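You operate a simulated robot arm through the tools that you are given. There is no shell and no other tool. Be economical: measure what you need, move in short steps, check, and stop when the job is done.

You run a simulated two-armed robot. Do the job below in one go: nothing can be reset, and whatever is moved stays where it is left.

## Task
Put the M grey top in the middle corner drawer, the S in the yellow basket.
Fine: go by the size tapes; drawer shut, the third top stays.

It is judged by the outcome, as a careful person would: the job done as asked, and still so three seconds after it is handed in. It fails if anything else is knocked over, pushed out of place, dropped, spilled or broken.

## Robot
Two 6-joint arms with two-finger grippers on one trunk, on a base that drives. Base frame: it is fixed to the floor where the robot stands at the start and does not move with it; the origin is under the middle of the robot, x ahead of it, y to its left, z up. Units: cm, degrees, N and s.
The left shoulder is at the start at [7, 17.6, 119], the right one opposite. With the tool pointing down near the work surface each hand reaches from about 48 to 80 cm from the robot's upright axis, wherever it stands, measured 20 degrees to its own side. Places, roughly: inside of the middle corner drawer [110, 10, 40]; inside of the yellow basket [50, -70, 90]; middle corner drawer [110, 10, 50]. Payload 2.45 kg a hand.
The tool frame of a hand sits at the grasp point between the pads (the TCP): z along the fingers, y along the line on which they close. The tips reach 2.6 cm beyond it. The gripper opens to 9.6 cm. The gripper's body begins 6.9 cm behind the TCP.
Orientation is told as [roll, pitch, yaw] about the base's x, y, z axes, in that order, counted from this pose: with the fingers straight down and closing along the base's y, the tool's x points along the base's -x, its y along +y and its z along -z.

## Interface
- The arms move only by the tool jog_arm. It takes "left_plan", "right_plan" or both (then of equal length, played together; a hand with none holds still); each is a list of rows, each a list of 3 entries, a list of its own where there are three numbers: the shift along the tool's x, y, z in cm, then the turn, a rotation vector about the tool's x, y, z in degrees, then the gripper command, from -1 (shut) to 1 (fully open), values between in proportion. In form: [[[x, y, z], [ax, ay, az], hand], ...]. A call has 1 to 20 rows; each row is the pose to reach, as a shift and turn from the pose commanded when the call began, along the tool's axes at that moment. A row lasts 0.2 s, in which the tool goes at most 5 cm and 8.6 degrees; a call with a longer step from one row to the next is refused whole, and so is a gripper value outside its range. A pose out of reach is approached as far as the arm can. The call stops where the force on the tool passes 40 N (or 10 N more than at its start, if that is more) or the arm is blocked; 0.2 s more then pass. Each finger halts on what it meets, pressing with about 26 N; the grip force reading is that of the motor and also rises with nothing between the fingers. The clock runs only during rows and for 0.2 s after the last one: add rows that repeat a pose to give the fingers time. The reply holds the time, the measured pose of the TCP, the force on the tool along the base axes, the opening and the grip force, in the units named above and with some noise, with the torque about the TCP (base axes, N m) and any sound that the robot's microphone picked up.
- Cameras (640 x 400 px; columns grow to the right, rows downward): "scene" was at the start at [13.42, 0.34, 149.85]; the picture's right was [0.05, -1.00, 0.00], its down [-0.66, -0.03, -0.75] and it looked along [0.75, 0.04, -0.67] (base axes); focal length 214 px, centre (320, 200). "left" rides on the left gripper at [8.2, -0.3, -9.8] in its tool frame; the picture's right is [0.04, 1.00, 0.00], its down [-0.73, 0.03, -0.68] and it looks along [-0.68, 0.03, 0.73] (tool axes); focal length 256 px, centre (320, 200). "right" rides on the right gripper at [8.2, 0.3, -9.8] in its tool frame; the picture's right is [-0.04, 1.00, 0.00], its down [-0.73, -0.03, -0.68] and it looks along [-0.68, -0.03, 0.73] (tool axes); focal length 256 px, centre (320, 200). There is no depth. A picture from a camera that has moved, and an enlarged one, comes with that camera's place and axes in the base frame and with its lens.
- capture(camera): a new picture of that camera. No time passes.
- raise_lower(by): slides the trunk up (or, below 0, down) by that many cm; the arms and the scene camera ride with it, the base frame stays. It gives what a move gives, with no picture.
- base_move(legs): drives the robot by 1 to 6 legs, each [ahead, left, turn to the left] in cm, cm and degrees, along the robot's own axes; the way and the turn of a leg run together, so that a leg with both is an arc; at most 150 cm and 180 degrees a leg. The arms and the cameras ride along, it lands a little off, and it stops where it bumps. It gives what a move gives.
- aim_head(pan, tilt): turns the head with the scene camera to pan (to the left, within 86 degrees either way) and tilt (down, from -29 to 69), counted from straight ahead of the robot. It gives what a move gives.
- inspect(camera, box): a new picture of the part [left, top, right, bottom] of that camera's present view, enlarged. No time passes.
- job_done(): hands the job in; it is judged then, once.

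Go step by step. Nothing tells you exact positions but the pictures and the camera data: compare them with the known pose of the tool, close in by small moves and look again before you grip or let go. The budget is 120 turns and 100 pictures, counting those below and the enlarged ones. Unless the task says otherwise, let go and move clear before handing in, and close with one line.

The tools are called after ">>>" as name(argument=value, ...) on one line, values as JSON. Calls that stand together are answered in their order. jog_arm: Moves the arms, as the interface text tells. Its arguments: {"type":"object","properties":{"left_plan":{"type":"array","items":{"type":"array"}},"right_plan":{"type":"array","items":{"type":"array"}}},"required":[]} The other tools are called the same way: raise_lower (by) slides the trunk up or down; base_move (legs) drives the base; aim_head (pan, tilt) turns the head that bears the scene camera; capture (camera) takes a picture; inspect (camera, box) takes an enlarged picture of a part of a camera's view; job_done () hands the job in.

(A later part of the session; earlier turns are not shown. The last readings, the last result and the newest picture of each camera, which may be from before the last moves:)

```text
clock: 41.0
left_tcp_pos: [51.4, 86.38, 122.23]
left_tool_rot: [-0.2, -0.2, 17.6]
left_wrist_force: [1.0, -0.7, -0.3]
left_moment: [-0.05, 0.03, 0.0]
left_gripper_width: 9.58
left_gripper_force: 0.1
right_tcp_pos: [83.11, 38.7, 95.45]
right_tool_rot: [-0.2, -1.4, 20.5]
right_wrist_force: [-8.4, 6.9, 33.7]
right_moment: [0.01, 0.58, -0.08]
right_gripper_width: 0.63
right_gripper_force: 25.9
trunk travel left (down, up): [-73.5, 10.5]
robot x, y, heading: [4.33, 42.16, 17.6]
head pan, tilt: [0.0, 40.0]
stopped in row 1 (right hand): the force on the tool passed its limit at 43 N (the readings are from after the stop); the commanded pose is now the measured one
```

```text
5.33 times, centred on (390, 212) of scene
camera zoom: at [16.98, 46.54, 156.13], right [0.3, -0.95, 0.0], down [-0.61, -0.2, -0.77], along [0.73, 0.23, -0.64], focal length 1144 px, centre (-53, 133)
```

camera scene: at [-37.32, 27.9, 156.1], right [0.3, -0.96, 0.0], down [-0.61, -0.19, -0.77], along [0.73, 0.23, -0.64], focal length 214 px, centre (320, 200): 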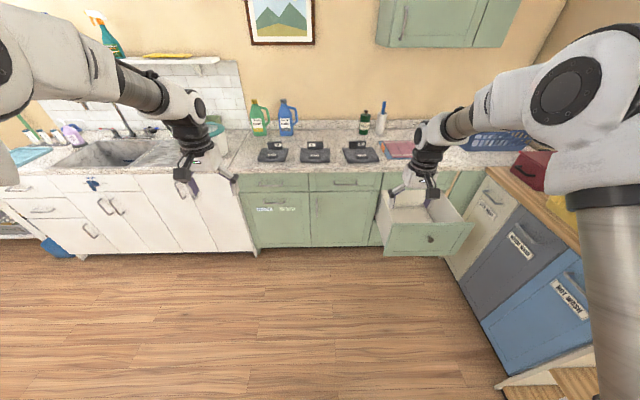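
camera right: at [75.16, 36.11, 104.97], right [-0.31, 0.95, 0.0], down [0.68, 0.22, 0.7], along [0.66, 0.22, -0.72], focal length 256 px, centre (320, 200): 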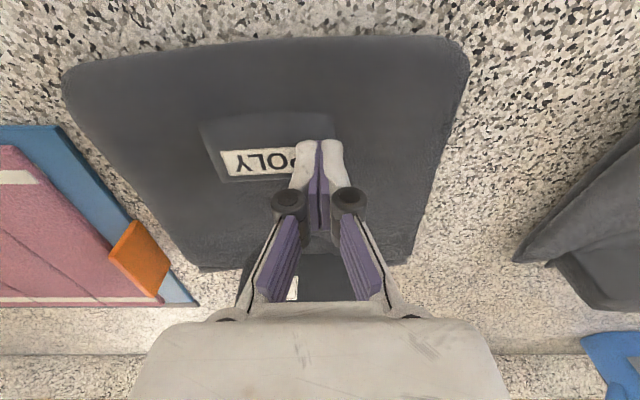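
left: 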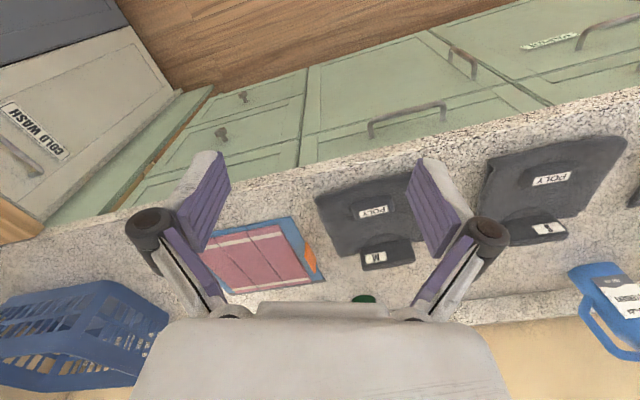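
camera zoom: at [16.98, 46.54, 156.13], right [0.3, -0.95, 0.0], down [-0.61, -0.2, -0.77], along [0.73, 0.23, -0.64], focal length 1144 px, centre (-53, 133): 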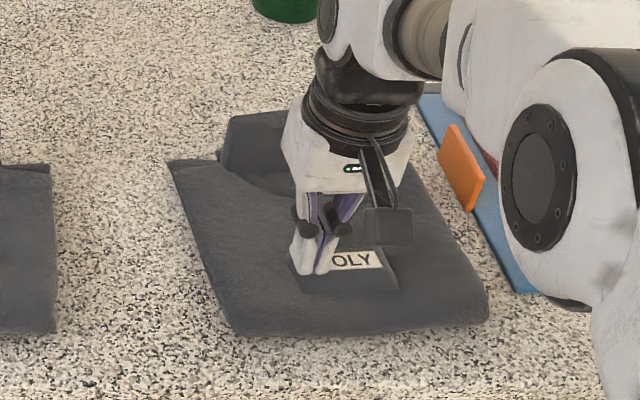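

>>> jog_arm(right_plan=[[[0, 0, -2], [0, 0, 0], -0.8], [[0, 0, -5], [0, 0, 0], -0.8], [[2, 0, -8], [0, 0, 0], 0], [[5, 0, -11], [0, 0, 0], 1], [[8, 0, -12], [0, 1.3, 0], 1], [[10, 0, -12], [0, 1.3, 0], 1], [[10, 0, -12], [0, 1.3, 0], 1]])

>>> inspect(camera="right", box=[200, 60, 440, 310])

>>> inspect(camera="scene", box=[330, 175, 450, 250])

```text
clock: 42.6
left_tcp_pos: [51.91, 86.14, 122.07]
left_tool_rot: [0.1, 0.0, 17.6]
left_wrist_force: [0.4, 0.2, -0.7]
left_moment: [0.01, 0.01, -0.01]
left_gripper_width: 9.57
left_gripper_force: 0.0
right_tcp_pos: [73.41, 34.82, 106.57]
right_tool_rot: [0.1, 0.4, 20.4]
right_wrist_force: [-0.3, 0.4, 0.1]
right_moment: [-0.01, 0.02, 0.01]
right_gripper_width: 9.59
right_gripper_force: 0.0
trunk travel left (down, up): [-73.5, 10.5]
robot x, y, heading: [4.9, 42.21, 17.8]
head pan, tilt: [0.0, 40.0]
```

```text
1.60 times, centred on (320, 185) of right
camera zoom: at [65.89, 32.4, 116.28], right [-0.31, 0.95, 0.0], down [0.7, 0.23, 0.67], along [0.64, 0.21, -0.74], focal length 410 px, centre (320, 224)
```

zoom: 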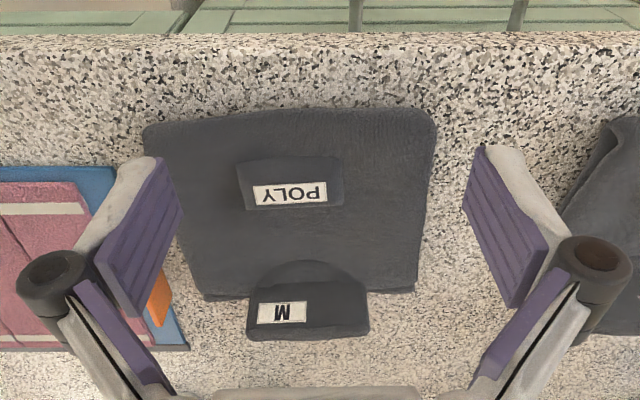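

```text
5.33 times, centred on (390, 212) of scene
camera zoom: at [17.56, 46.24, 156.09], right [0.3, -0.95, 0.0], down [-0.61, -0.2, -0.77], along [0.73, 0.23, -0.64], focal length 1144 px, centre (-53, 133)
```

zoom: 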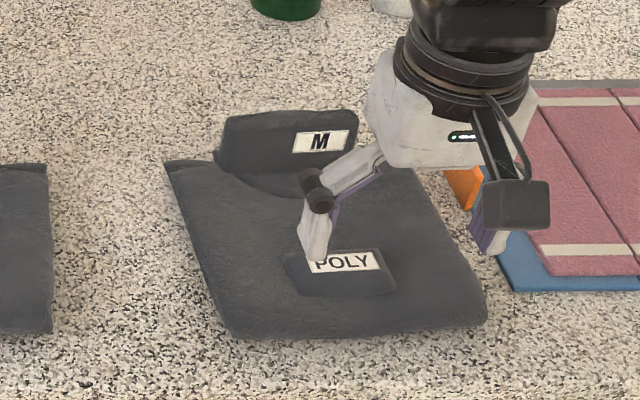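

Now the collar is clear: a slab about 10 cm wide, its top edge near [97.7, 41.6, 95.5]. I drive closer and turn the hand 90° so that the fingers close front to back, which also gives me a side view.

>>> jog_arm(right_plan=[[[0, 0, 0], [0, 0, 8], 1], [[0, 0, 0], [0, 0, 16], 1], [[0, 0, 0], [0, 0, 24], 1], [[0, 0, 0], [0, 0, 32], 1], [[0, 0, 0], [0, 0, 40], 1], [[0, 0, 0], [0, 0, 48], 1], [[0, 0, 0], [0, 0, 56], 1], [[0, 0, 0], [0, 0, 64], 1], [[0, 0, 0], [0, 0, 72], 1], [[0, 0, 0], [0, 0, 80], 1], [[0, 0, 0], [0, 0, 88], 1], [[0, 0, 0], [0, 0, 90], 1]])

>>> base_move(legs=[[22, -1, 0]])

>>> capture(camera="right")

```text
clock: 45.2
left_tcp_pos: [51.72, 86.09, 122.06]
left_tool_rot: [0.1, -0.1, 17.6]
left_wrist_force: [-0.6, 0.2, -0.2]
left_moment: [0.01, 0.02, -0.03]
left_gripper_width: 9.61
left_gripper_force: 0.0
right_tcp_pos: [73.71, 34.65, 106.64]
right_tool_rot: [-0.3, 0.1, -69.7]
right_wrist_force: [0.8, -0.7, 0.6]
right_moment: [-0.02, -0.01, -0.01]
right_gripper_width: 9.61
right_gripper_force: 0.0
trunk travel left (down, up): [-73.5, 10.5]
robot x, y, heading: [4.48, 42.44, 17.7]
head pan, tilt: [0.0, 40.0]
```

```text
clock: 47.0
left_tcp_pos: [73.19, 91.81, 122.19]
left_tool_rot: [0.0, -0.2, 17.4]
left_wrist_force: [0.0, -0.3, -0.1]
left_moment: [0.01, 0.0, 0.04]
left_gripper_width: 9.6
left_gripper_force: 0.1
right_tcp_pos: [95.05, 40.27, 106.71]
right_tool_rot: [-0.3, 0.1, -69.7]
right_wrist_force: [-0.4, -0.3, -0.5]
right_moment: [-0.01, -0.01, 0.0]
right_gripper_width: 9.6
right_gripper_force: 0.1
trunk travel left (down, up): [-73.5, 10.5]
robot x, y, heading: [26.24, 48.44, 17.4]
head pan, tilt: [0.0, 40.0]
```

```text
63 pictures are left
camera right: at [92.67, 48.12, 116.47], right [0.95, 0.31, -0.01], down [0.23, -0.7, 0.68], along [0.21, -0.65, -0.73], focal length 256 px, centre (320, 200)
```

right: 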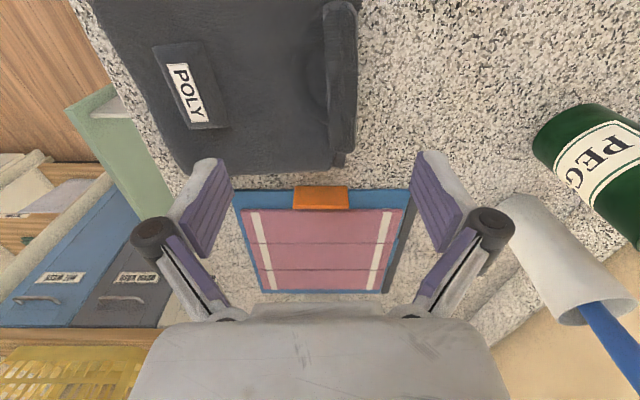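

>>> inspect(camera="right", box=[220, 0, 420, 190])

```text
2.11 times, centred on (320, 95) of right
camera zoom: at [92.67, 48.12, 116.47], right [0.95, 0.31, -0.01], down [0.23, -0.7, 0.68], along [0.21, -0.65, -0.73], focal length 539 px, centre (320, 421)
```

zoom: 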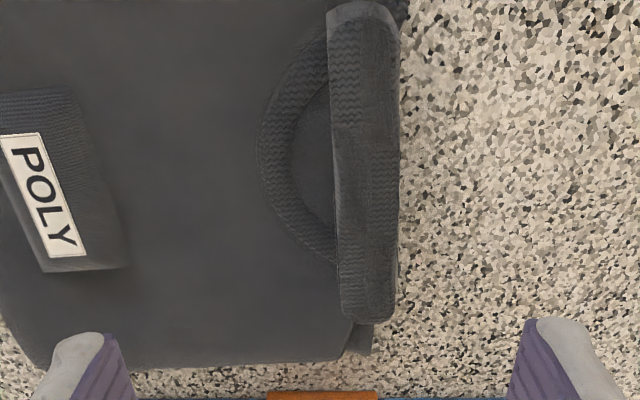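

From the side, the collar is a vertical slab about 2.3 cm thick, centred near [96.4, 41.5] and easy to grip front to back. I align and come part way down.

>>> jog_arm(right_plan=[[[1, 1.7, 1], [0, 0, -1], 1], [[1, 1.7, 4], [0, 0, -2], 1], [[1, 1.7, 7.5], [0, 0, -2], 1], [[1, 1.7, 7.5], [0, 0, -2], 1]])

>>> capture(camera="right")

>>> inspect(camera="scene", box=[320, 170, 520, 300])

```text
clock: 48.0
left_tcp_pos: [73.32, 91.77, 122.11]
left_tool_rot: [0.0, -0.1, 17.5]
left_wrist_force: [-0.5, 0.9, -0.4]
left_moment: [0.02, 0.0, 0.0]
left_gripper_width: 9.61
left_gripper_force: 0.0
right_tcp_pos: [96.18, 41.78, 99.15]
right_tool_rot: [-0.3, 0.2, -67.7]
right_wrist_force: [-0.3, -0.3, 0.4]
right_moment: [0.01, -0.02, -0.05]
right_gripper_width: 9.6
right_gripper_force: 0.1
trunk travel left (down, up): [-73.5, 10.5]
robot x, y, heading: [26.26, 48.04, 17.5]
head pan, tilt: [0.0, 40.0]
```

```text
61 pictures are left
camera right: at [93.55, 49.59, 108.88], right [0.94, 0.34, -0.01], down [0.26, -0.69, 0.68], along [0.23, -0.64, -0.73], focal length 256 px, centre (320, 200)
```

right: 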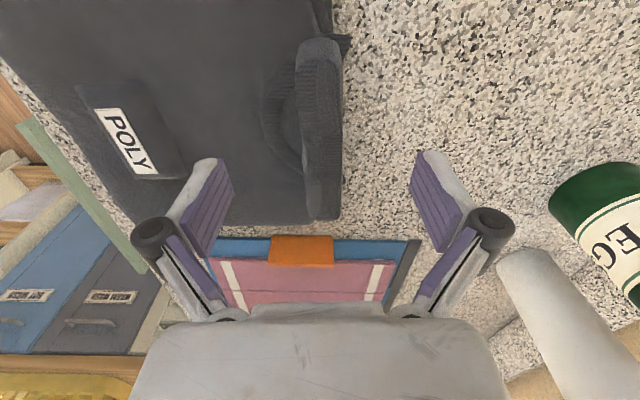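

```text
3.08 times, centred on (420, 235) of scene
camera zoom: at [38.9, 52.03, 156.11], right [0.3, -0.95, 0.0], down [-0.61, -0.19, -0.77], along [0.73, 0.23, -0.64], focal length 660 px, centre (12, 92)
```

zoom: 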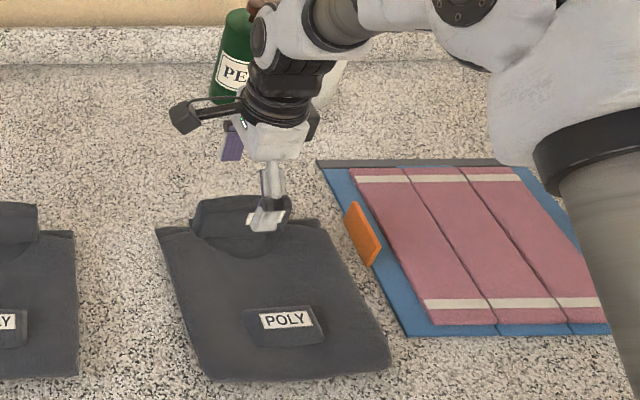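

The collar lies centred between the fingers. I go down the rest and close.

>>> jog_arm(right_plan=[[[0, 0, 1.5], [0, 0, 0], 1], [[0, 0, 3], [0, 0, 0], 1], [[0, 0, 4], [0, 0, 0], 1], [[0, 0, 4.4], [0, 0, 0], 1], [[0, 0, 4.4], [0, 0, 0], 0.5], [[0, 0, 4.4], [0, 0, 0], 0], [[0, 0, 4.4], [0, 0, 0], -0.5], [[0, 0, 4.4], [0, 0, 0], -1], [[0, 0, 4.4], [0, 0, 0], -1], [[0, 0, 4.4], [0, 0, 0], -1]])

>>> capture(camera="right")

```text
clock: 49.5
left_tcp_pos: [73.03, 91.89, 122.2]
left_tool_rot: [-0.1, -0.4, 17.3]
left_wrist_force: [0.5, -0.1, 0.3]
left_moment: [-0.03, 0.04, 0.03]
left_gripper_width: 9.6
left_gripper_force: 0.1
right_tcp_pos: [96.05, 41.68, 95.47]
right_tool_rot: [-0.2, -0.1, -67.8]
right_wrist_force: [-11.0, -6.9, 36.3]
right_moment: [-0.38, 1.04, 0.09]
right_gripper_width: 3.88
right_gripper_force: 11.0
trunk travel left (down, up): [-73.5, 10.5]
robot x, y, heading: [26.04, 47.63, 17.7]
head pan, tilt: [0.0, 40.0]
stopped in row 7 (right hand): the force on the tool passed its limit at 58 N (the readings are from after the stop); the commanded pose is now the measured one
```

```text
59 pictures are left
camera right: at [93.32, 49.46, 105.19], right [0.94, 0.34, 0.0], down [0.25, -0.69, 0.68], along [0.23, -0.64, -0.73], focal length 256 px, centre (320, 200)
```

right: 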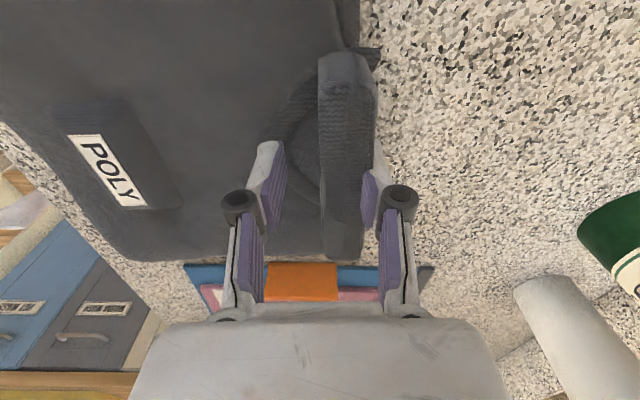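

The front finger is pressing on the neckline. I rise a little, centre on the slab and close again.

>>> jog_arm(right_plan=[[[0, 0, -0.6], [0, 0, 0], 0], [[0, 0.8, -0.6], [0, 0, 0], 0], [[0, 0.8, -0.6], [0, 0, 0], -0.3], [[0, 0.8, -0.6], [0, 0, 0], -0.5], [[0, 0.8, -0.6], [0, 0, 0], -0.7], [[0, 0.8, -0.6], [0, 0, 0], -1], [[0, 0.8, -0.6], [0, 0, 0], -1], [[0, 0.8, -0.6], [0, 0, 0], -1]])

>>> capture(camera="right")

```text
clock: 51.3
left_tcp_pos: [73.3, 91.66, 122.11]
left_tool_rot: [0.0, 0.0, 17.3]
left_wrist_force: [0.2, -0.5, 0.3]
left_moment: [-0.01, -0.01, -0.03]
left_gripper_width: 9.62
left_gripper_force: 0.0
right_tcp_pos: [96.98, 42.03, 95.56]
right_tool_rot: [-0.4, 0.2, -67.8]
right_wrist_force: [5.5, -0.5, 17.3]
right_moment: [0.0, -0.09, -0.06]
right_gripper_width: 1.25
right_gripper_force: 26.2
trunk travel left (down, up): [-73.5, 10.5]
robot x, y, heading: [26.15, 47.97, 17.6]
head pan, tilt: [0.0, 40.0]
```

```text
58 pictures are left
camera right: at [94.31, 49.75, 105.27], right [0.94, 0.34, -0.01], down [0.25, -0.69, 0.68], along [0.23, -0.64, -0.73], focal length 256 px, centre (320, 200)
```

right: 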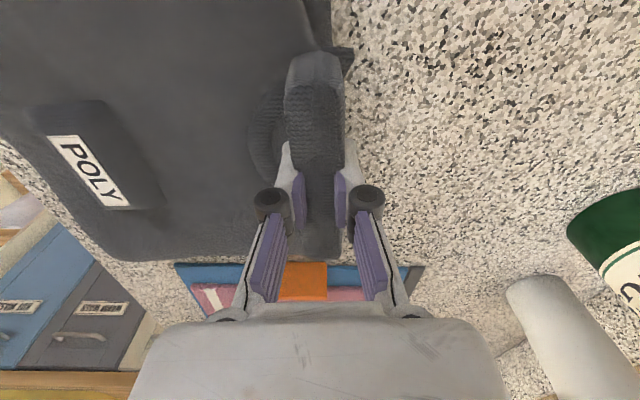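

The collar is pinched between both pads (26 N). I lift slowly by 5 cm to test.

>>> jog_arm(right_plan=[[[0, 0, -1], [0, 0, 0], -1], [[0, 0, -2], [0, 0, 0], -1], [[0, 0, -3.5], [0, 0, 0], -1], [[0, 0, -5], [0, 0, 0], -1], [[0, 0, -5], [0, 0, 0], -1]])

>>> capture(camera="right")

>>> capture(camera="scene")

```text
clock: 52.5
left_tcp_pos: [73.48, 91.83, 122.02]
left_tool_rot: [0.0, -0.1, 17.4]
left_wrist_force: [-0.3, -0.9, 0.1]
left_moment: [0.01, 0.02, 0.01]
left_gripper_width: 9.62
left_gripper_force: 0.1
right_tcp_pos: [96.91, 41.88, 100.5]
right_tool_rot: [-0.5, 0.1, -67.8]
right_wrist_force: [-0.2, 0.3, -1.4]
right_moment: [0.04, -0.15, -0.03]
right_gripper_width: 1.28
right_gripper_force: 26.2
trunk travel left (down, up): [-73.5, 10.5]
robot x, y, heading: [25.85, 48.11, 17.9]
head pan, tilt: [0.0, 40.0]
```

```text
57 pictures are left
camera right: at [94.31, 49.71, 110.24], right [0.94, 0.34, -0.01], down [0.26, -0.69, 0.68], along [0.23, -0.64, -0.74], focal length 256 px, centre (320, 200)
```

right: 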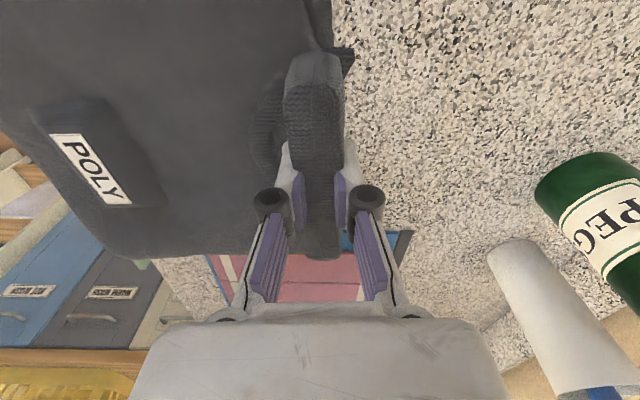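

```text
56 pictures are left
camera scene: at [39.02, 51.98, 156.09], right [0.3, -0.95, 0.0], down [-0.61, -0.19, -0.77], along [0.73, 0.23, -0.64], focal length 214 px, centre (320, 200)
```

scene: 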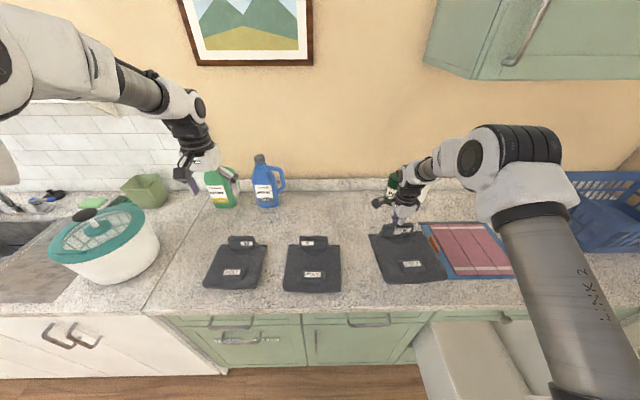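

The M top is lifted cleanly and stays level. I raise it further, back away from the counter and turn the hand back so the top extends to the right of the gripper, which suits the drawer better.

>>> jog_arm(right_plan=[[[0, 0, -2], [0, 0, 0], -1], [[0, 0, -4], [0, 0, 0], -1], [[0, 0, -6], [0, 0, 0], -1], [[0, 0, -8], [0, 0, 0], -1], [[0, 0, -8], [0, 0, 0], -1]])

>>> base_move(legs=[[-40, 0, 0]])

>>> jog_arm(right_plan=[[[0, 0, 0], [0, 0, -7], -1], [[0, 0, 0], [0, 0, -14], -1], [[0, 0, 0], [0, 0, -21], -1], [[0, 0, 0], [0, 0, -28], -1], [[0, 0, 0], [0, 0, -35], -1], [[0, 0, 0], [0, 0, -42], -1], [[0, 0, 0], [0, 0, -49], -1], [[0, 0, 0], [0, 0, -56], -1], [[0, 0, 0], [0, 0, -63], -1], [[0, 0, 0], [0, 0, -70], -1], [[0, 0, 0], [0, 0, -77], -1], [[0, 0, 0], [0, 0, -83], -1], [[0, 0, 0], [0, 0, -85], -1], [[0, 0, 0], [0, 0, -85], -1]])

>>> capture(camera="scene")

>>> capture(camera="right")

```text
clock: 53.7
left_tcp_pos: [73.42, 91.77, 121.98]
left_tool_rot: [0.0, -0.1, 17.4]
left_wrist_force: [-0.6, -0.2, 0.5]
left_moment: [0.0, -0.03, -0.02]
left_gripper_width: 9.6
left_gripper_force: 0.2
right_tcp_pos: [97.22, 42.06, 108.39]
right_tool_rot: [-0.5, 0.1, -67.8]
right_wrist_force: [-0.1, 0.0, -1.7]
right_moment: [0.06, -0.12, -0.01]
right_gripper_width: 1.28
right_gripper_force: 25.9
trunk travel left (down, up): [-73.5, 10.5]
robot x, y, heading: [25.96, 47.81, 17.7]
head pan, tilt: [0.0, 40.0]
```

```text
clock: 56.2
left_tcp_pos: [35.24, 79.56, 121.94]
left_tool_rot: [0.0, 0.0, 17.2]
left_wrist_force: [0.1, 0.5, 0.1]
left_moment: [-0.02, 0.0, 0.04]
left_gripper_width: 9.61
left_gripper_force: 0.1
right_tcp_pos: [58.8, 29.63, 108.36]
right_tool_rot: [-0.4, 0.1, -68.1]
right_wrist_force: [1.0, 0.2, -2.1]
right_moment: [0.11, -0.12, -0.01]
right_gripper_width: 1.27
right_gripper_force: 25.7
trunk travel left (down, up): [-73.5, 10.5]
robot x, y, heading: [-12.32, 35.78, 17.2]
head pan, tilt: [0.0, 40.0]
```

```text
clock: 59.2
left_tcp_pos: [35.1, 79.58, 122.11]
left_tool_rot: [0.0, -0.2, 17.2]
left_wrist_force: [-0.1, 0.4, -0.7]
left_moment: [0.0, 0.0, 0.01]
left_gripper_width: 9.61
left_gripper_force: 0.1
right_tcp_pos: [58.74, 29.65, 108.51]
right_tool_rot: [0.1, 0.6, 17.1]
right_wrist_force: [-0.1, -0.1, -2.4]
right_moment: [0.15, 0.07, -0.03]
right_gripper_width: 1.26
right_gripper_force: 26.0
trunk travel left (down, up): [-73.5, 10.5]
robot x, y, heading: [-12.31, 35.99, 17.5]
head pan, tilt: [0.0, 40.0]
```

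```text
55 pictures are left
camera scene: at [0.57, 39.86, 156.09], right [0.3, -0.95, 0.0], down [-0.61, -0.19, -0.77], along [0.73, 0.23, -0.64], focal length 214 px, centre (320, 200)
```

scene: 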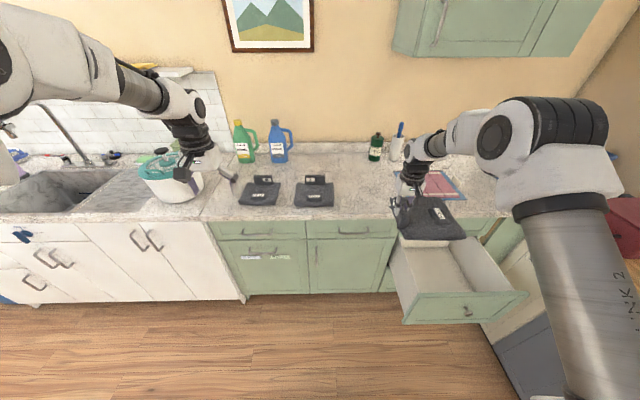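

```text
54 pictures are left
camera right: at [51.09, 27.72, 118.2], right [-0.25, 0.97, 0.0], down [0.72, 0.19, 0.67], along [0.65, 0.17, -0.74], focal length 256 px, centre (320, 200)
```

right: 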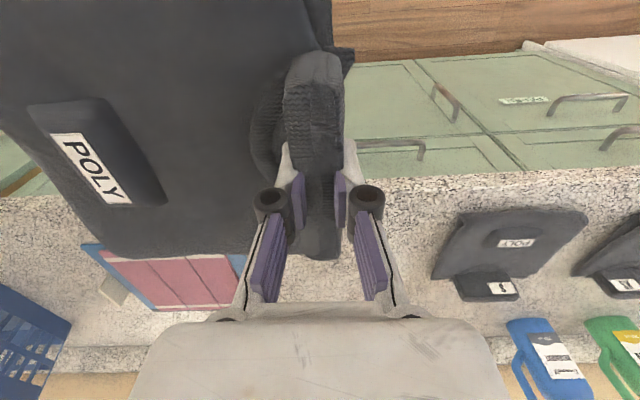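

The M top is held level with its body to the right. I take a closer look at the open drawer to fix its rim and floor.

>>> inspect(camera="scene", box=[370, 200, 550, 340])

```text
2.86 times, centred on (460, 270) of scene
camera zoom: at [0.57, 39.86, 156.09], right [0.3, -0.95, 0.0], down [-0.61, -0.19, -0.77], along [0.73, 0.23, -0.64], focal length 613 px, centre (-80, 0)
```

zoom: 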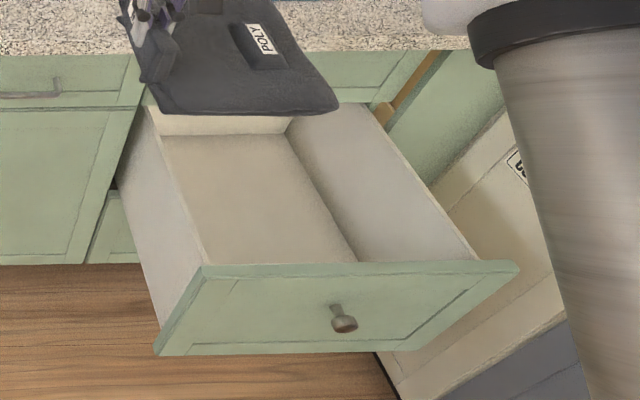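

The open drawer spans about 40 cm across with its floor near z 45, consistent with the given inside position. I carry the top sideways over it.

>>> base_move(legs=[[1.5, -26.5, 0]])

>>> aim_head(pan=-15, tilt=55)

>>> capture(camera="scene")

>>> capture(camera="right")

```text
clock: 61.0
left_tcp_pos: [44.13, 55.59, 121.95]
left_tool_rot: [0.0, 0.0, 17.2]
left_wrist_force: [-0.7, -1.2, -0.1]
left_moment: [-0.03, 0.01, 0.0]
left_gripper_width: 9.58
left_gripper_force: 0.0
right_tcp_pos: [67.85, 5.75, 108.36]
right_tool_rot: [0.0, 0.6, 16.9]
right_wrist_force: [-0.1, 0.8, -1.9]
right_moment: [0.16, 0.02, 0.0]
right_gripper_width: 1.26
right_gripper_force: 26.3
trunk travel left (down, up): [-73.5, 10.5]
robot x, y, heading: [-3.43, 11.72, 17.1]
head pan, tilt: [0.0, 40.0]
```

```text
clock: 61.8
left_tcp_pos: [44.22, 55.47, 122.05]
left_tool_rot: [0.0, -0.1, 17.2]
left_wrist_force: [0.8, -1.1, -0.1]
left_moment: [0.03, 0.0, -0.06]
left_gripper_width: 9.59
left_gripper_force: 0.0
right_tcp_pos: [67.93, 5.64, 108.46]
right_tool_rot: [0.0, 0.5, 17.0]
right_wrist_force: [-0.2, 0.2, -2.5]
right_moment: [0.13, 0.08, 0.01]
right_gripper_width: 1.27
right_gripper_force: 25.9
trunk travel left (down, up): [-73.5, 10.5]
robot x, y, heading: [-3.54, 11.61, 17.4]
head pan, tilt: [-15.0, 55.0]
```

```text
52 pictures are left
camera scene: at [8.71, 13.59, 154.03], right [0.04, -1.0, 0.0], down [-0.82, -0.03, -0.57], along [0.57, 0.02, -0.82], focal length 214 px, centre (320, 200)
```

scene: 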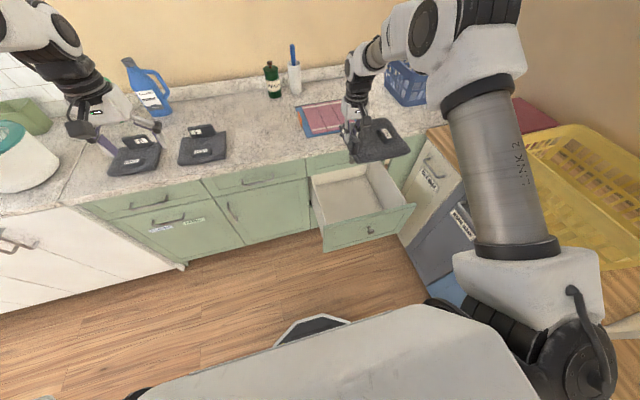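

```text
51 pictures are left
camera right: at [60.13, 3.7, 118.18], right [-0.25, 0.97, 0.0], down [0.72, 0.19, 0.67], along [0.65, 0.17, -0.74], focal length 256 px, centre (320, 200)
```

right: 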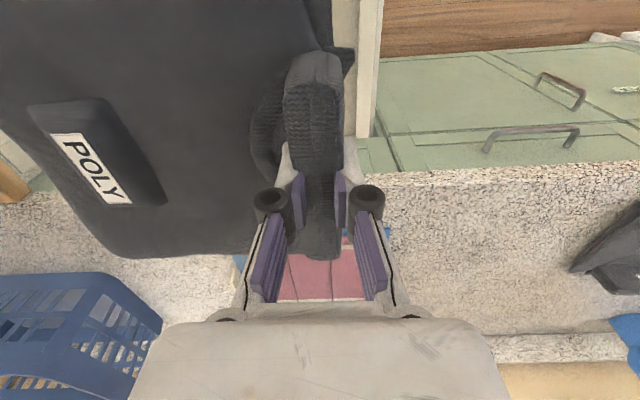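

Right-hand view shows the gripper near the drawer's left wall, so I shift 2.5 cm right, then lower the trunk to just above the rim and check.

>>> base_move(legs=[[0, -2.7, 0.3]])

>>> raise_lower(by=-26)

>>> capture(camera="scene")

>>> capture(camera="right")

```text
clock: 62.6
left_tcp_pos: [44.47, 53.9, 121.93]
left_tool_rot: [-0.4, -0.1, 17.6]
left_wrist_force: [-0.1, 0.8, -0.4]
left_moment: [-0.05, -0.01, 0.01]
left_gripper_width: 9.59
left_gripper_force: 0.0
right_tcp_pos: [68.55, 4.16, 108.43]
right_tool_rot: [-0.3, 0.5, 17.4]
right_wrist_force: [-0.5, 1.0, -1.3]
right_moment: [0.06, 0.04, 0.0]
right_gripper_width: 1.27
right_gripper_force: 26.3
trunk travel left (down, up): [-73.5, 10.5]
robot x, y, heading: [-2.59, 9.26, 17.4]
head pan, tilt: [-15.0, 55.0]
```

```text
clock: 65.3
left_tcp_pos: [44.68, 53.38, 96.01]
left_tool_rot: [0.0, -0.1, 17.6]
left_wrist_force: [-0.1, 0.4, 0.0]
left_moment: [-0.01, -0.02, 0.0]
left_gripper_width: 9.59
left_gripper_force: 0.1
right_tcp_pos: [68.7, 3.69, 82.43]
right_tool_rot: [0.1, 0.4, 17.4]
right_wrist_force: [-1.2, -0.1, -2.2]
right_moment: [0.14, 0.03, 0.0]
right_gripper_width: 1.25
right_gripper_force: 25.4
trunk travel left (down, up): [-47.5, 36.5]
robot x, y, heading: [-2.5, 9.48, 17.5]
head pan, tilt: [-15.0, 55.0]
```

```text
50 pictures are left
camera scene: at [9.43, 11.2, 128.03], right [0.05, -1.0, 0.0], down [-0.82, -0.04, -0.57], along [0.57, 0.03, -0.82], focal length 214 px, centre (320, 200)
```

scene: 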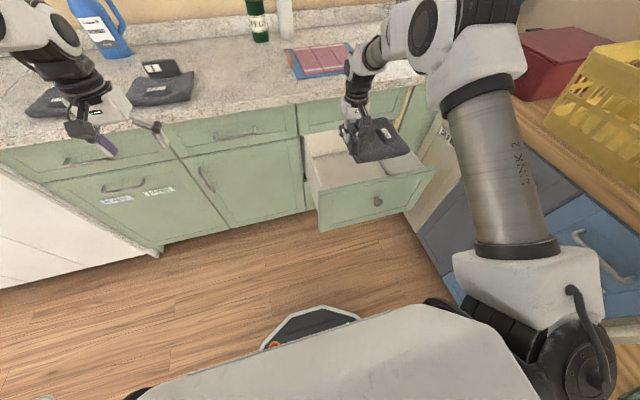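

```text
49 pictures are left
camera right: at [60.92, 1.64, 92.22], right [-0.26, 0.97, 0.0], down [0.71, 0.19, 0.67], along [0.65, 0.18, -0.74], focal length 256 px, centre (320, 200)
```

right: 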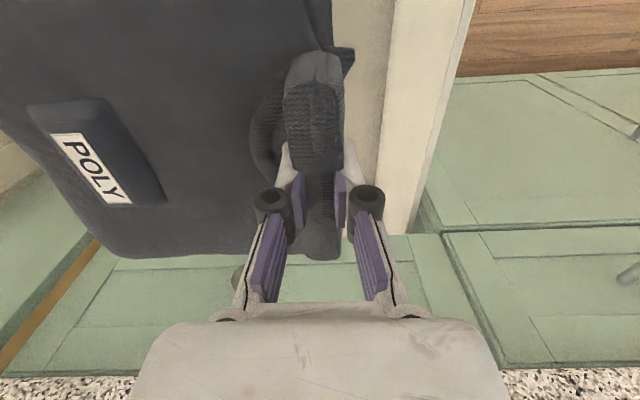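

The top is below the counter edge and inside the drawer outline. I shift 2 cm right with the arm, and lower it to near the floor.

>>> jog_arm(right_plan=[[[0, -1, 0], [0, 0, 0], -1], [[0, -2, 0], [0, 0, 0], -1], [[0, -2, 0], [0, 0, 0], -1]])

>>> raise_lower(by=-12)

>>> jog_arm(right_plan=[[[0, 0, 2], [0, 0, 0], -1], [[0, 0, 4], [0, 0, 0], -1], [[0, 0, 6], [0, 0, 0], -1], [[0, 0, 8], [0, 0, 0], -1], [[0, 0, 10], [0, 0, 0], -1], [[0, 0, 10], [0, 0, 0], -1]])

>>> capture(camera="right")

>>> capture(camera="scene")

```text
clock: 66.1
left_tcp_pos: [44.69, 53.47, 96.02]
left_tool_rot: [0.0, -0.2, 17.6]
left_wrist_force: [-0.3, -0.8, -0.5]
left_moment: [-0.02, 0.02, 0.01]
left_gripper_width: 9.59
left_gripper_force: 0.0
right_tcp_pos: [69.2, 1.58, 82.47]
right_tool_rot: [0.0, 0.5, 17.5]
right_wrist_force: [-0.3, 0.3, -1.7]
right_moment: [0.16, 0.06, 0.0]
right_gripper_width: 1.28
right_gripper_force: 26.0
trunk travel left (down, up): [-47.5, 36.5]
robot x, y, heading: [-2.88, 9.44, 17.8]
head pan, tilt: [-15.0, 55.0]
```

```text
clock: 67.6
left_tcp_pos: [44.58, 53.33, 84.18]
left_tool_rot: [0.0, -0.1, 17.6]
left_wrist_force: [-0.3, -0.5, -0.2]
left_moment: [0.0, -0.08, 0.02]
left_gripper_width: 9.59
left_gripper_force: 0.1
right_tcp_pos: [69.02, 1.66, 70.47]
right_tool_rot: [0.0, 0.4, 17.4]
right_wrist_force: [0.9, -0.7, -1.6]
right_moment: [0.17, 0.05, 0.06]
right_gripper_width: 1.27
right_gripper_force: 25.7
trunk travel left (down, up): [-35.5, 48.5]
robot x, y, heading: [-2.75, 9.41, 17.7]
head pan, tilt: [-15.0, 55.0]
```

```text
clock: 69.0
left_tcp_pos: [44.68, 53.44, 84.11]
left_tool_rot: [0.0, -0.1, 17.6]
left_wrist_force: [-0.1, -0.1, -0.1]
left_moment: [-0.02, 0.01, 0.02]
left_gripper_width: 9.6
left_gripper_force: 0.2
right_tcp_pos: [69.06, 1.65, 60.3]
right_tool_rot: [0.0, 0.5, 17.3]
right_wrist_force: [0.4, -0.3, -2.5]
right_moment: [0.15, 0.02, 0.07]
right_gripper_width: 1.26
right_gripper_force: 25.9
trunk travel left (down, up): [-35.5, 48.5]
robot x, y, heading: [-2.43, 9.34, 17.6]
head pan, tilt: [-15.0, 55.0]
```

```text
48 pictures are left
camera right: at [61.34, -0.34, 70.19], right [-0.26, 0.97, 0.0], down [0.71, 0.19, 0.67], along [0.65, 0.18, -0.74], focal length 256 px, centre (320, 200)
```

right: 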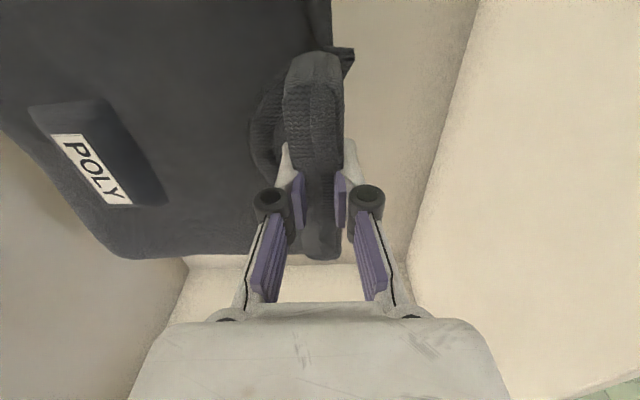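

```text
47 pictures are left
camera scene: at [9.43, 11.2, 116.03], right [0.05, -1.0, 0.0], down [-0.82, -0.04, -0.57], along [0.57, 0.03, -0.82], focal length 214 px, centre (320, 200)
```

scene: 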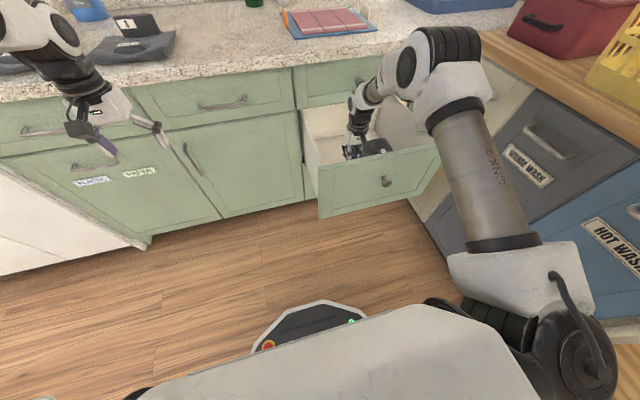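

The top is well inside. I lower on in small steps until it touches the floor of the drawer.

>>> jog_arm(right_plan=[[[0, 0, 1], [0, 0, 0], -1], [[0, 0, 2], [0, 0, 0], -1], [[0, 0, 3], [0, 0, 0], -1], [[0, 0, 4], [0, 0, 0], -1], [[0, 0, 4.5], [0, 0, 0], -1], [[0, 0, 4.5], [0, 0, 0], -1]])

>>> capture(camera="right")

```text
clock: 70.4
left_tcp_pos: [44.65, 53.32, 84.19]
left_tool_rot: [0.0, -0.1, 17.6]
left_wrist_force: [0.3, 0.1, 0.2]
left_moment: [-0.01, 0.01, -0.01]
left_gripper_width: 9.58
left_gripper_force: 0.0
right_tcp_pos: [69.14, 1.56, 55.96]
right_tool_rot: [0.0, 0.5, 17.3]
right_wrist_force: [-0.2, 0.9, -1.5]
right_moment: [0.15, 0.05, 0.01]
right_gripper_width: 1.27
right_gripper_force: 25.6
trunk travel left (down, up): [-35.5, 48.5]
robot x, y, heading: [-2.46, 9.59, 17.4]
head pan, tilt: [-15.0, 55.0]
```

```text
46 pictures are left
camera right: at [61.39, -0.44, 65.73], right [-0.26, 0.97, 0.0], down [0.71, 0.19, 0.67], along [0.65, 0.18, -0.74], focal length 256 px, centre (320, 200)
```

right: 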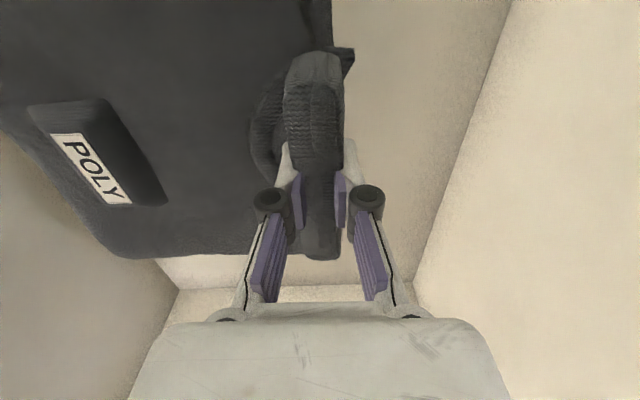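

>>> jog_arm(right_plan=[[[0, 0, 1], [0, 0, 0], -1], [[0, 0, 2], [0, 0, 0], -1], [[0, 0, 3], [0, 0, 0], -1], [[0, 0, 3.7], [0, 0, 0], -1], [[0, 0, 3.7], [0, 0, 0], -1]])

>>> capture(camera="right")

```text
clock: 71.6
left_tcp_pos: [44.52, 53.36, 84.03]
left_tool_rot: [0.0, -0.1, 17.7]
left_wrist_force: [-0.7, 0.5, 0.3]
left_moment: [-0.01, -0.02, 0.02]
left_gripper_width: 9.6
left_gripper_force: 0.1
right_tcp_pos: [68.89, 1.55, 52.26]
right_tool_rot: [0.0, 0.5, 17.4]
right_wrist_force: [-0.1, 0.9, -2.3]
right_moment: [0.17, 0.07, -0.01]
right_gripper_width: 1.26
right_gripper_force: 26.3
trunk travel left (down, up): [-35.5, 48.5]
robot x, y, heading: [-2.77, 9.38, 17.6]
head pan, tilt: [-15.0, 55.0]
```

```text
45 pictures are left
camera right: at [61.31, -0.48, 62.04], right [-0.26, 0.97, 0.0], down [0.71, 0.19, 0.67], along [0.65, 0.18, -0.74], focal length 256 px, centre (320, 200)
```

right: 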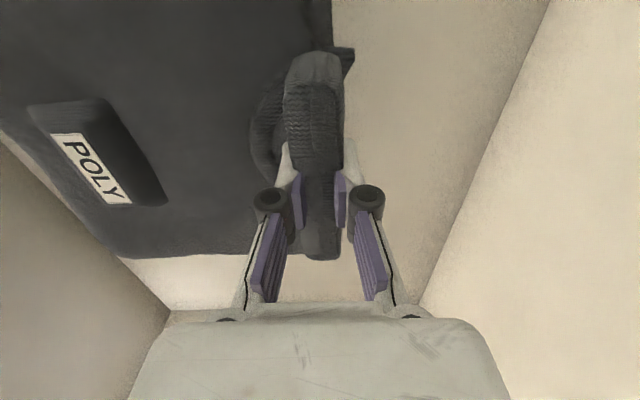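

>>> jog_arm(right_plan=[[[0, 0, 0.8], [0, 0, 0], -1], [[0, 0, 1.6], [0, 0, 0], -1], [[0, 0, 2.4], [0, 0, 0], -1], [[0, 0, 3.0], [0, 0, 0], -1], [[0, 0, 3.0], [0, 0, 0], -1]])

>>> capture(camera="right")

```text
clock: 72.8
left_tcp_pos: [44.7, 53.41, 84.11]
left_tool_rot: [0.0, -0.1, 17.6]
left_wrist_force: [0.9, 0.4, 0.0]
left_moment: [-0.01, 0.0, 0.03]
left_gripper_width: 9.61
left_gripper_force: 0.1
right_tcp_pos: [69.12, 1.65, 49.13]
right_tool_rot: [0.0, 0.4, 17.5]
right_wrist_force: [-0.1, -0.3, -1.8]
right_moment: [0.14, 0.08, 0.01]
right_gripper_width: 1.25
right_gripper_force: 26.0
trunk travel left (down, up): [-35.5, 48.5]
robot x, y, heading: [-2.16, 9.68, 17.7]
head pan, tilt: [-15.0, 55.0]
```

```text
44 pictures are left
camera right: at [61.33, -0.51, 59.04], right [-0.26, 0.97, 0.0], down [0.71, 0.19, 0.67], along [0.65, 0.18, -0.74], focal length 256 px, centre (320, 200)
```

right: 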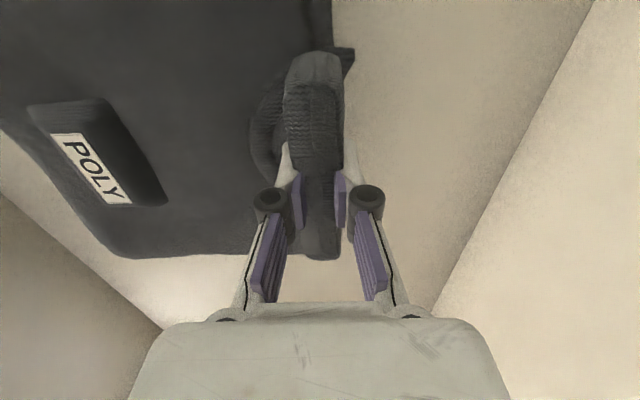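

By tracking the corner, the drawer floor is at about z 43.8, so contact should be close. I creep down.

>>> jog_arm(right_plan=[[[0, 0, 0.4], [0, 0, 0], -1], [[0, 0, 0.8], [0, 0, 0], -1], [[0, 0, 1.2], [0, 0, 0], -1], [[0, 0, 1.2], [0, 0, 0], -1]])

```text
clock: 73.8
left_tcp_pos: [44.3, 53.41, 84.27]
left_tool_rot: [-0.2, -0.2, 17.7]
left_wrist_force: [0.2, 0.7, -1.1]
left_moment: [-0.05, 0.01, 0.02]
left_gripper_width: 9.62
left_gripper_force: 0.1
right_tcp_pos: [68.98, 1.62, 48.75]
right_tool_rot: [-0.1, -0.1, 17.3]
right_wrist_force: [2.1, 0.3, 38.7]
right_moment: [-0.4, 0.4, 0.03]
right_gripper_width: 1.25
right_gripper_force: 26.1
trunk travel left (down, up): [-35.5, 48.5]
robot x, y, heading: [-2.35, 9.17, 17.5]
head pan, tilt: [-15.0, 55.0]
```

It rests on the floor. I relieve the push, open and lift the hand out straight.

>>> jog_arm(right_plan=[[[0, 0, -0.8], [0, 0, 0], -1], [[0, 0, -0.8], [0, 0, 0], -0.7], [[0, 0, -0.8], [0, 0, 0], -0.3], [[0, 0, -0.8], [0, 0, 0], 0], [[0, 0, -0.8], [0, 0, 0], 0], [[0, 0, -2], [0, 0, 0], 0], [[0, 0, -4], [0, 0, 0], 0], [[0, 0, -7], [0, 0, 0], 0], [[0, 0, -10], [0, 0, 0], 0], [[0, 0, -10], [0, 0, 0], 0]])

>>> capture(camera="right")

```text
clock: 76.0
left_tcp_pos: [44.59, 53.36, 84.03]
left_tool_rot: [-0.1, 0.0, 17.5]
left_wrist_force: [0.1, -0.7, -0.3]
left_moment: [0.01, 0.03, -0.02]
left_gripper_width: 9.6
left_gripper_force: 0.1
right_tcp_pos: [68.98, 1.6, 58.01]
right_tool_rot: [0.0, 0.4, 17.4]
right_wrist_force: [0.1, 0.5, -0.1]
right_moment: [-0.02, 0.01, -0.01]
right_gripper_width: 4.81
right_gripper_force: 0.1
trunk travel left (down, up): [-35.5, 48.5]
robot x, y, heading: [-2.33, 9.17, 17.6]
head pan, tilt: [-15.0, 55.0]
```

```text
43 pictures are left
camera right: at [61.32, -0.49, 67.76], right [-0.26, 0.97, 0.0], down [0.71, 0.19, 0.67], along [0.65, 0.18, -0.74], focal length 256 px, centre (320, 200)
```

right: 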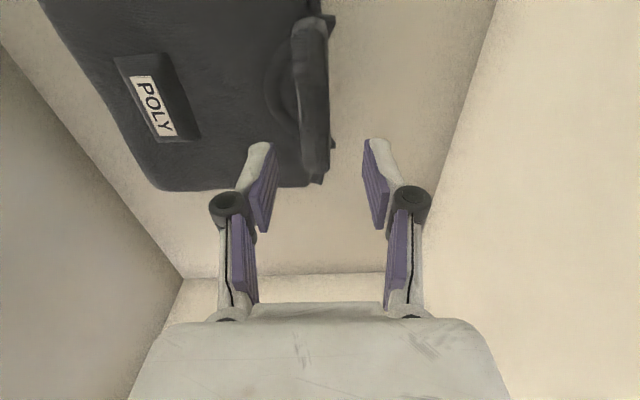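

The M top lies flat in the drawer. I raise the hand clear of the rim, back off and point the hand forward to close the drawer by its knob.

>>> jog_arm(right_plan=[[[0, 0, -4], [0, 0, 0], 0], [[0, 0, -8], [0, 0, 0], 0], [[0, 0, -12], [0, 0, 0], 0], [[0, 0, -16], [0, 0, 0], 0], [[0, 0, -20], [0, 0, 0], 0], [[0, 0, -20], [0, 0, 0], 0]])

>>> raise_lower(by=8)

>>> base_move(legs=[[-34, -7, 0]])

>>> jog_arm(right_plan=[[[-0.5, 0, 0.5], [0, -8, 0], 1], [[-1, 0, 1], [0, -16, 0], 1], [[-1.5, 0, 1.5], [0, -24, 0], 1], [[-2, 0, 2], [0, -32, 0], 1], [[-2.5, 0, 2.5], [0, -40, 0], 1], [[-3, 0, 3], [0, -48, 0], 1], [[-3.5, 0, 3.5], [0, -56, 0], 1], [[-4, 0, 4], [0, -64, 0], 1], [[-4.5, 0, 4.5], [0, -72, 0], 1], [[-5, 0, 5], [0, -80, 0], 1], [[-5.5, 0, 5.5], [0, -88, 0], 1], [[-6, 0, 6], [0, -90, 0], 1], [[-6, 0, 6], [0, -90, 0], 1]])

>>> capture(camera="scene")

```text
clock: 77.4
left_tcp_pos: [44.76, 53.35, 83.99]
left_tool_rot: [0.1, 0.0, 17.7]
left_wrist_force: [-0.2, -0.2, 0.2]
left_moment: [0.0, 0.01, 0.0]
left_gripper_width: 9.61
left_gripper_force: 0.0
right_tcp_pos: [69.04, 1.53, 77.86]
right_tool_rot: [0.1, 0.4, 17.4]
right_wrist_force: [0.2, -0.5, 0.8]
right_moment: [0.02, 0.02, -0.03]
right_gripper_width: 4.8
right_gripper_force: 0.0
trunk travel left (down, up): [-35.5, 48.5]
robot x, y, heading: [-2.74, 9.31, 17.7]
head pan, tilt: [-15.0, 55.0]
```

```text
clock: 78.6
left_tcp_pos: [44.71, 53.31, 92.05]
left_tool_rot: [0.0, 0.0, 17.6]
left_wrist_force: [-0.4, 0.7, 1.1]
left_moment: [-0.01, 0.02, 0.02]
left_gripper_width: 9.61
left_gripper_force: 0.1
right_tcp_pos: [69.17, 1.4, 85.82]
right_tool_rot: [0.0, 0.5, 17.5]
right_wrist_force: [-0.5, 0.3, -0.8]
right_moment: [-0.01, 0.02, 0.02]
right_gripper_width: 4.79
right_gripper_force: 0.0
trunk travel left (down, up): [-43.5, 40.5]
robot x, y, heading: [-2.66, 9.16, 17.7]
head pan, tilt: [-15.0, 55.0]
```

```text
clock: 80.8
left_tcp_pos: [14.36, 36.16, 92.16]
left_tool_rot: [0.0, -0.1, 17.4]
left_wrist_force: [0.2, -1.3, -0.4]
left_moment: [0.01, 0.01, 0.01]
left_gripper_width: 9.59
left_gripper_force: 0.0
right_tcp_pos: [38.51, -15.94, 85.85]
right_tool_rot: [-0.1, 0.4, 17.2]
right_wrist_force: [-0.3, -0.3, 0.5]
right_moment: [-0.02, -0.02, 0.03]
right_gripper_width: 4.76
right_gripper_force: 0.0
trunk travel left (down, up): [-43.5, 40.5]
robot x, y, heading: [-33.08, -7.64, 17.6]
head pan, tilt: [-15.0, 55.0]
```

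```text
clock: 83.6
left_tcp_pos: [14.32, 36.02, 92.03]
left_tool_rot: [-0.1, -0.2, 17.4]
left_wrist_force: [0.1, 0.3, 0.4]
left_moment: [0.01, -0.02, 0.0]
left_gripper_width: 9.6
left_gripper_force: 0.2
right_tcp_pos: [44.31, -14.06, 79.61]
right_tool_rot: [3.3, -89.5, 14.0]
right_wrist_force: [-0.4, -0.2, 0.3]
right_moment: [-0.01, -0.01, -0.01]
right_gripper_width: 9.58
right_gripper_force: 0.1
right hand out of reach, approached as far as the arm can: row 5, 6
trunk travel left (down, up): [-43.5, 40.5]
robot x, y, heading: [-33.03, -7.5, 17.6]
head pan, tilt: [-15.0, 55.0]
```

```text
42 pictures are left
camera scene: at [-20.97, -5.92, 124.03], right [0.04, -1.0, 0.0], down [-0.82, -0.04, -0.57], along [0.57, 0.02, -0.82], focal length 214 px, centre (320, 200)
```

scene: 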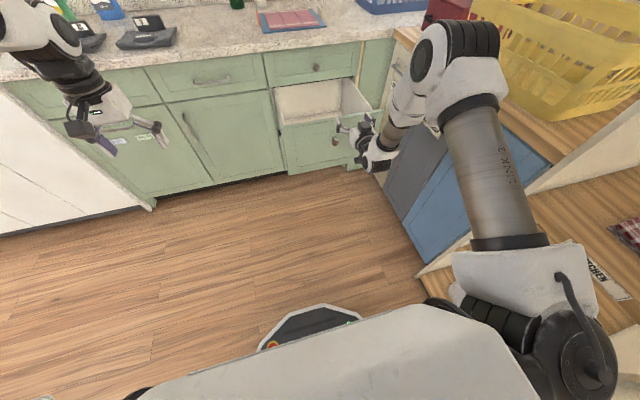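

>>> raise_lower(by=-19.6)

>>> capture(camera="right")

```text
clock: 85.8
left_tcp_pos: [14.37, 36.2, 72.43]
left_tool_rot: [0.0, -0.2, 17.4]
left_wrist_force: [-0.1, 0.8, -0.2]
left_moment: [0.01, 0.03, 0.0]
left_gripper_width: 9.6
left_gripper_force: 0.1
right_tcp_pos: [44.33, -14.1, 60.12]
right_tool_rot: [2.9, -89.6, 14.2]
right_wrist_force: [0.4, -0.5, 0.2]
right_moment: [0.01, 0.03, 0.01]
right_gripper_width: 9.6
right_gripper_force: 0.1
trunk travel left (down, up): [-23.9, 60.1]
robot x, y, heading: [-33.02, -7.98, 17.6]
head pan, tilt: [-15.0, 55.0]
```

```text
41 pictures are left
camera right: at [34.87, -16.62, 52.01], right [-0.3, 0.95, 0.04], down [-0.63, -0.23, 0.74], along [0.71, 0.19, 0.67], focal length 256 px, centre (320, 200)
```

right: 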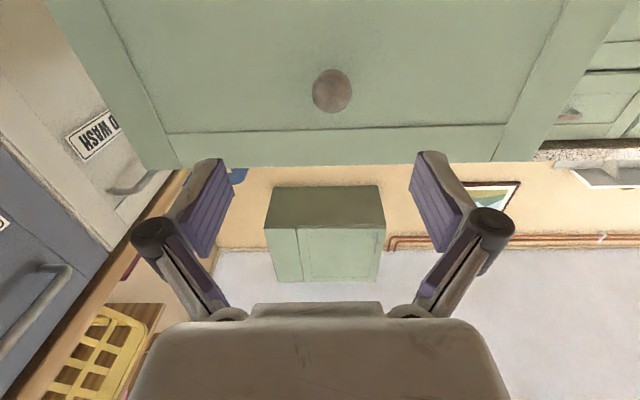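

The knob is 13 cm ahead and 1 cm left of the hand. I move in and grip it again.

>>> jog_arm(right_plan=[[[0, 0.5, 3], [0, 0, 0], 1], [[0, 1, 6], [0, 0, 0], 1], [[0, 1, 9], [0, 0, 0], 1], [[0, 1, 11], [0, 0, 0], 1], [[0, 1, 12.5], [0, 0, 0], 1], [[0, 1, 12.5], [0, 0, 0], 0.4], [[0, 1, 12.5], [0, 0, 0], -0.2], [[0, 1, 12.5], [0, 0, 0], -1], [[0, 1, 12.5], [0, 0, 0], -1], [[0, 1, 12.5], [0, 0, 0], -1]])

>>> capture(camera="right")

```text
clock: 88.0
left_tcp_pos: [14.22, 36.23, 72.44]
left_tool_rot: [-0.1, -0.1, 17.5]
left_wrist_force: [-0.3, -0.3, 0.7]
left_moment: [-0.01, -0.02, -0.02]
left_gripper_width: 9.62
left_gripper_force: 0.0
right_tcp_pos: [56.0, -9.31, 59.96]
right_tool_rot: [-5.4, -89.5, 22.8]
right_wrist_force: [-2.2, 8.9, -1.0]
right_moment: [0.05, -0.12, 0.3]
right_gripper_width: 3.23
right_gripper_force: 45.3
trunk travel left (down, up): [-23.9, 60.1]
robot x, y, heading: [-33.04, -7.49, 17.3]
head pan, tilt: [-15.0, 55.0]
```

```text
40 pictures are left
camera right: at [46.57, -11.96, 51.81], right [-0.3, 0.95, 0.04], down [-0.63, -0.23, 0.74], along [0.71, 0.2, 0.67], focal length 256 px, centre (320, 200)
```

right: 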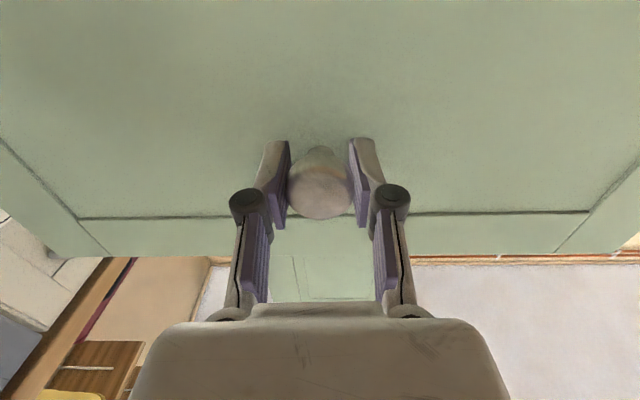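

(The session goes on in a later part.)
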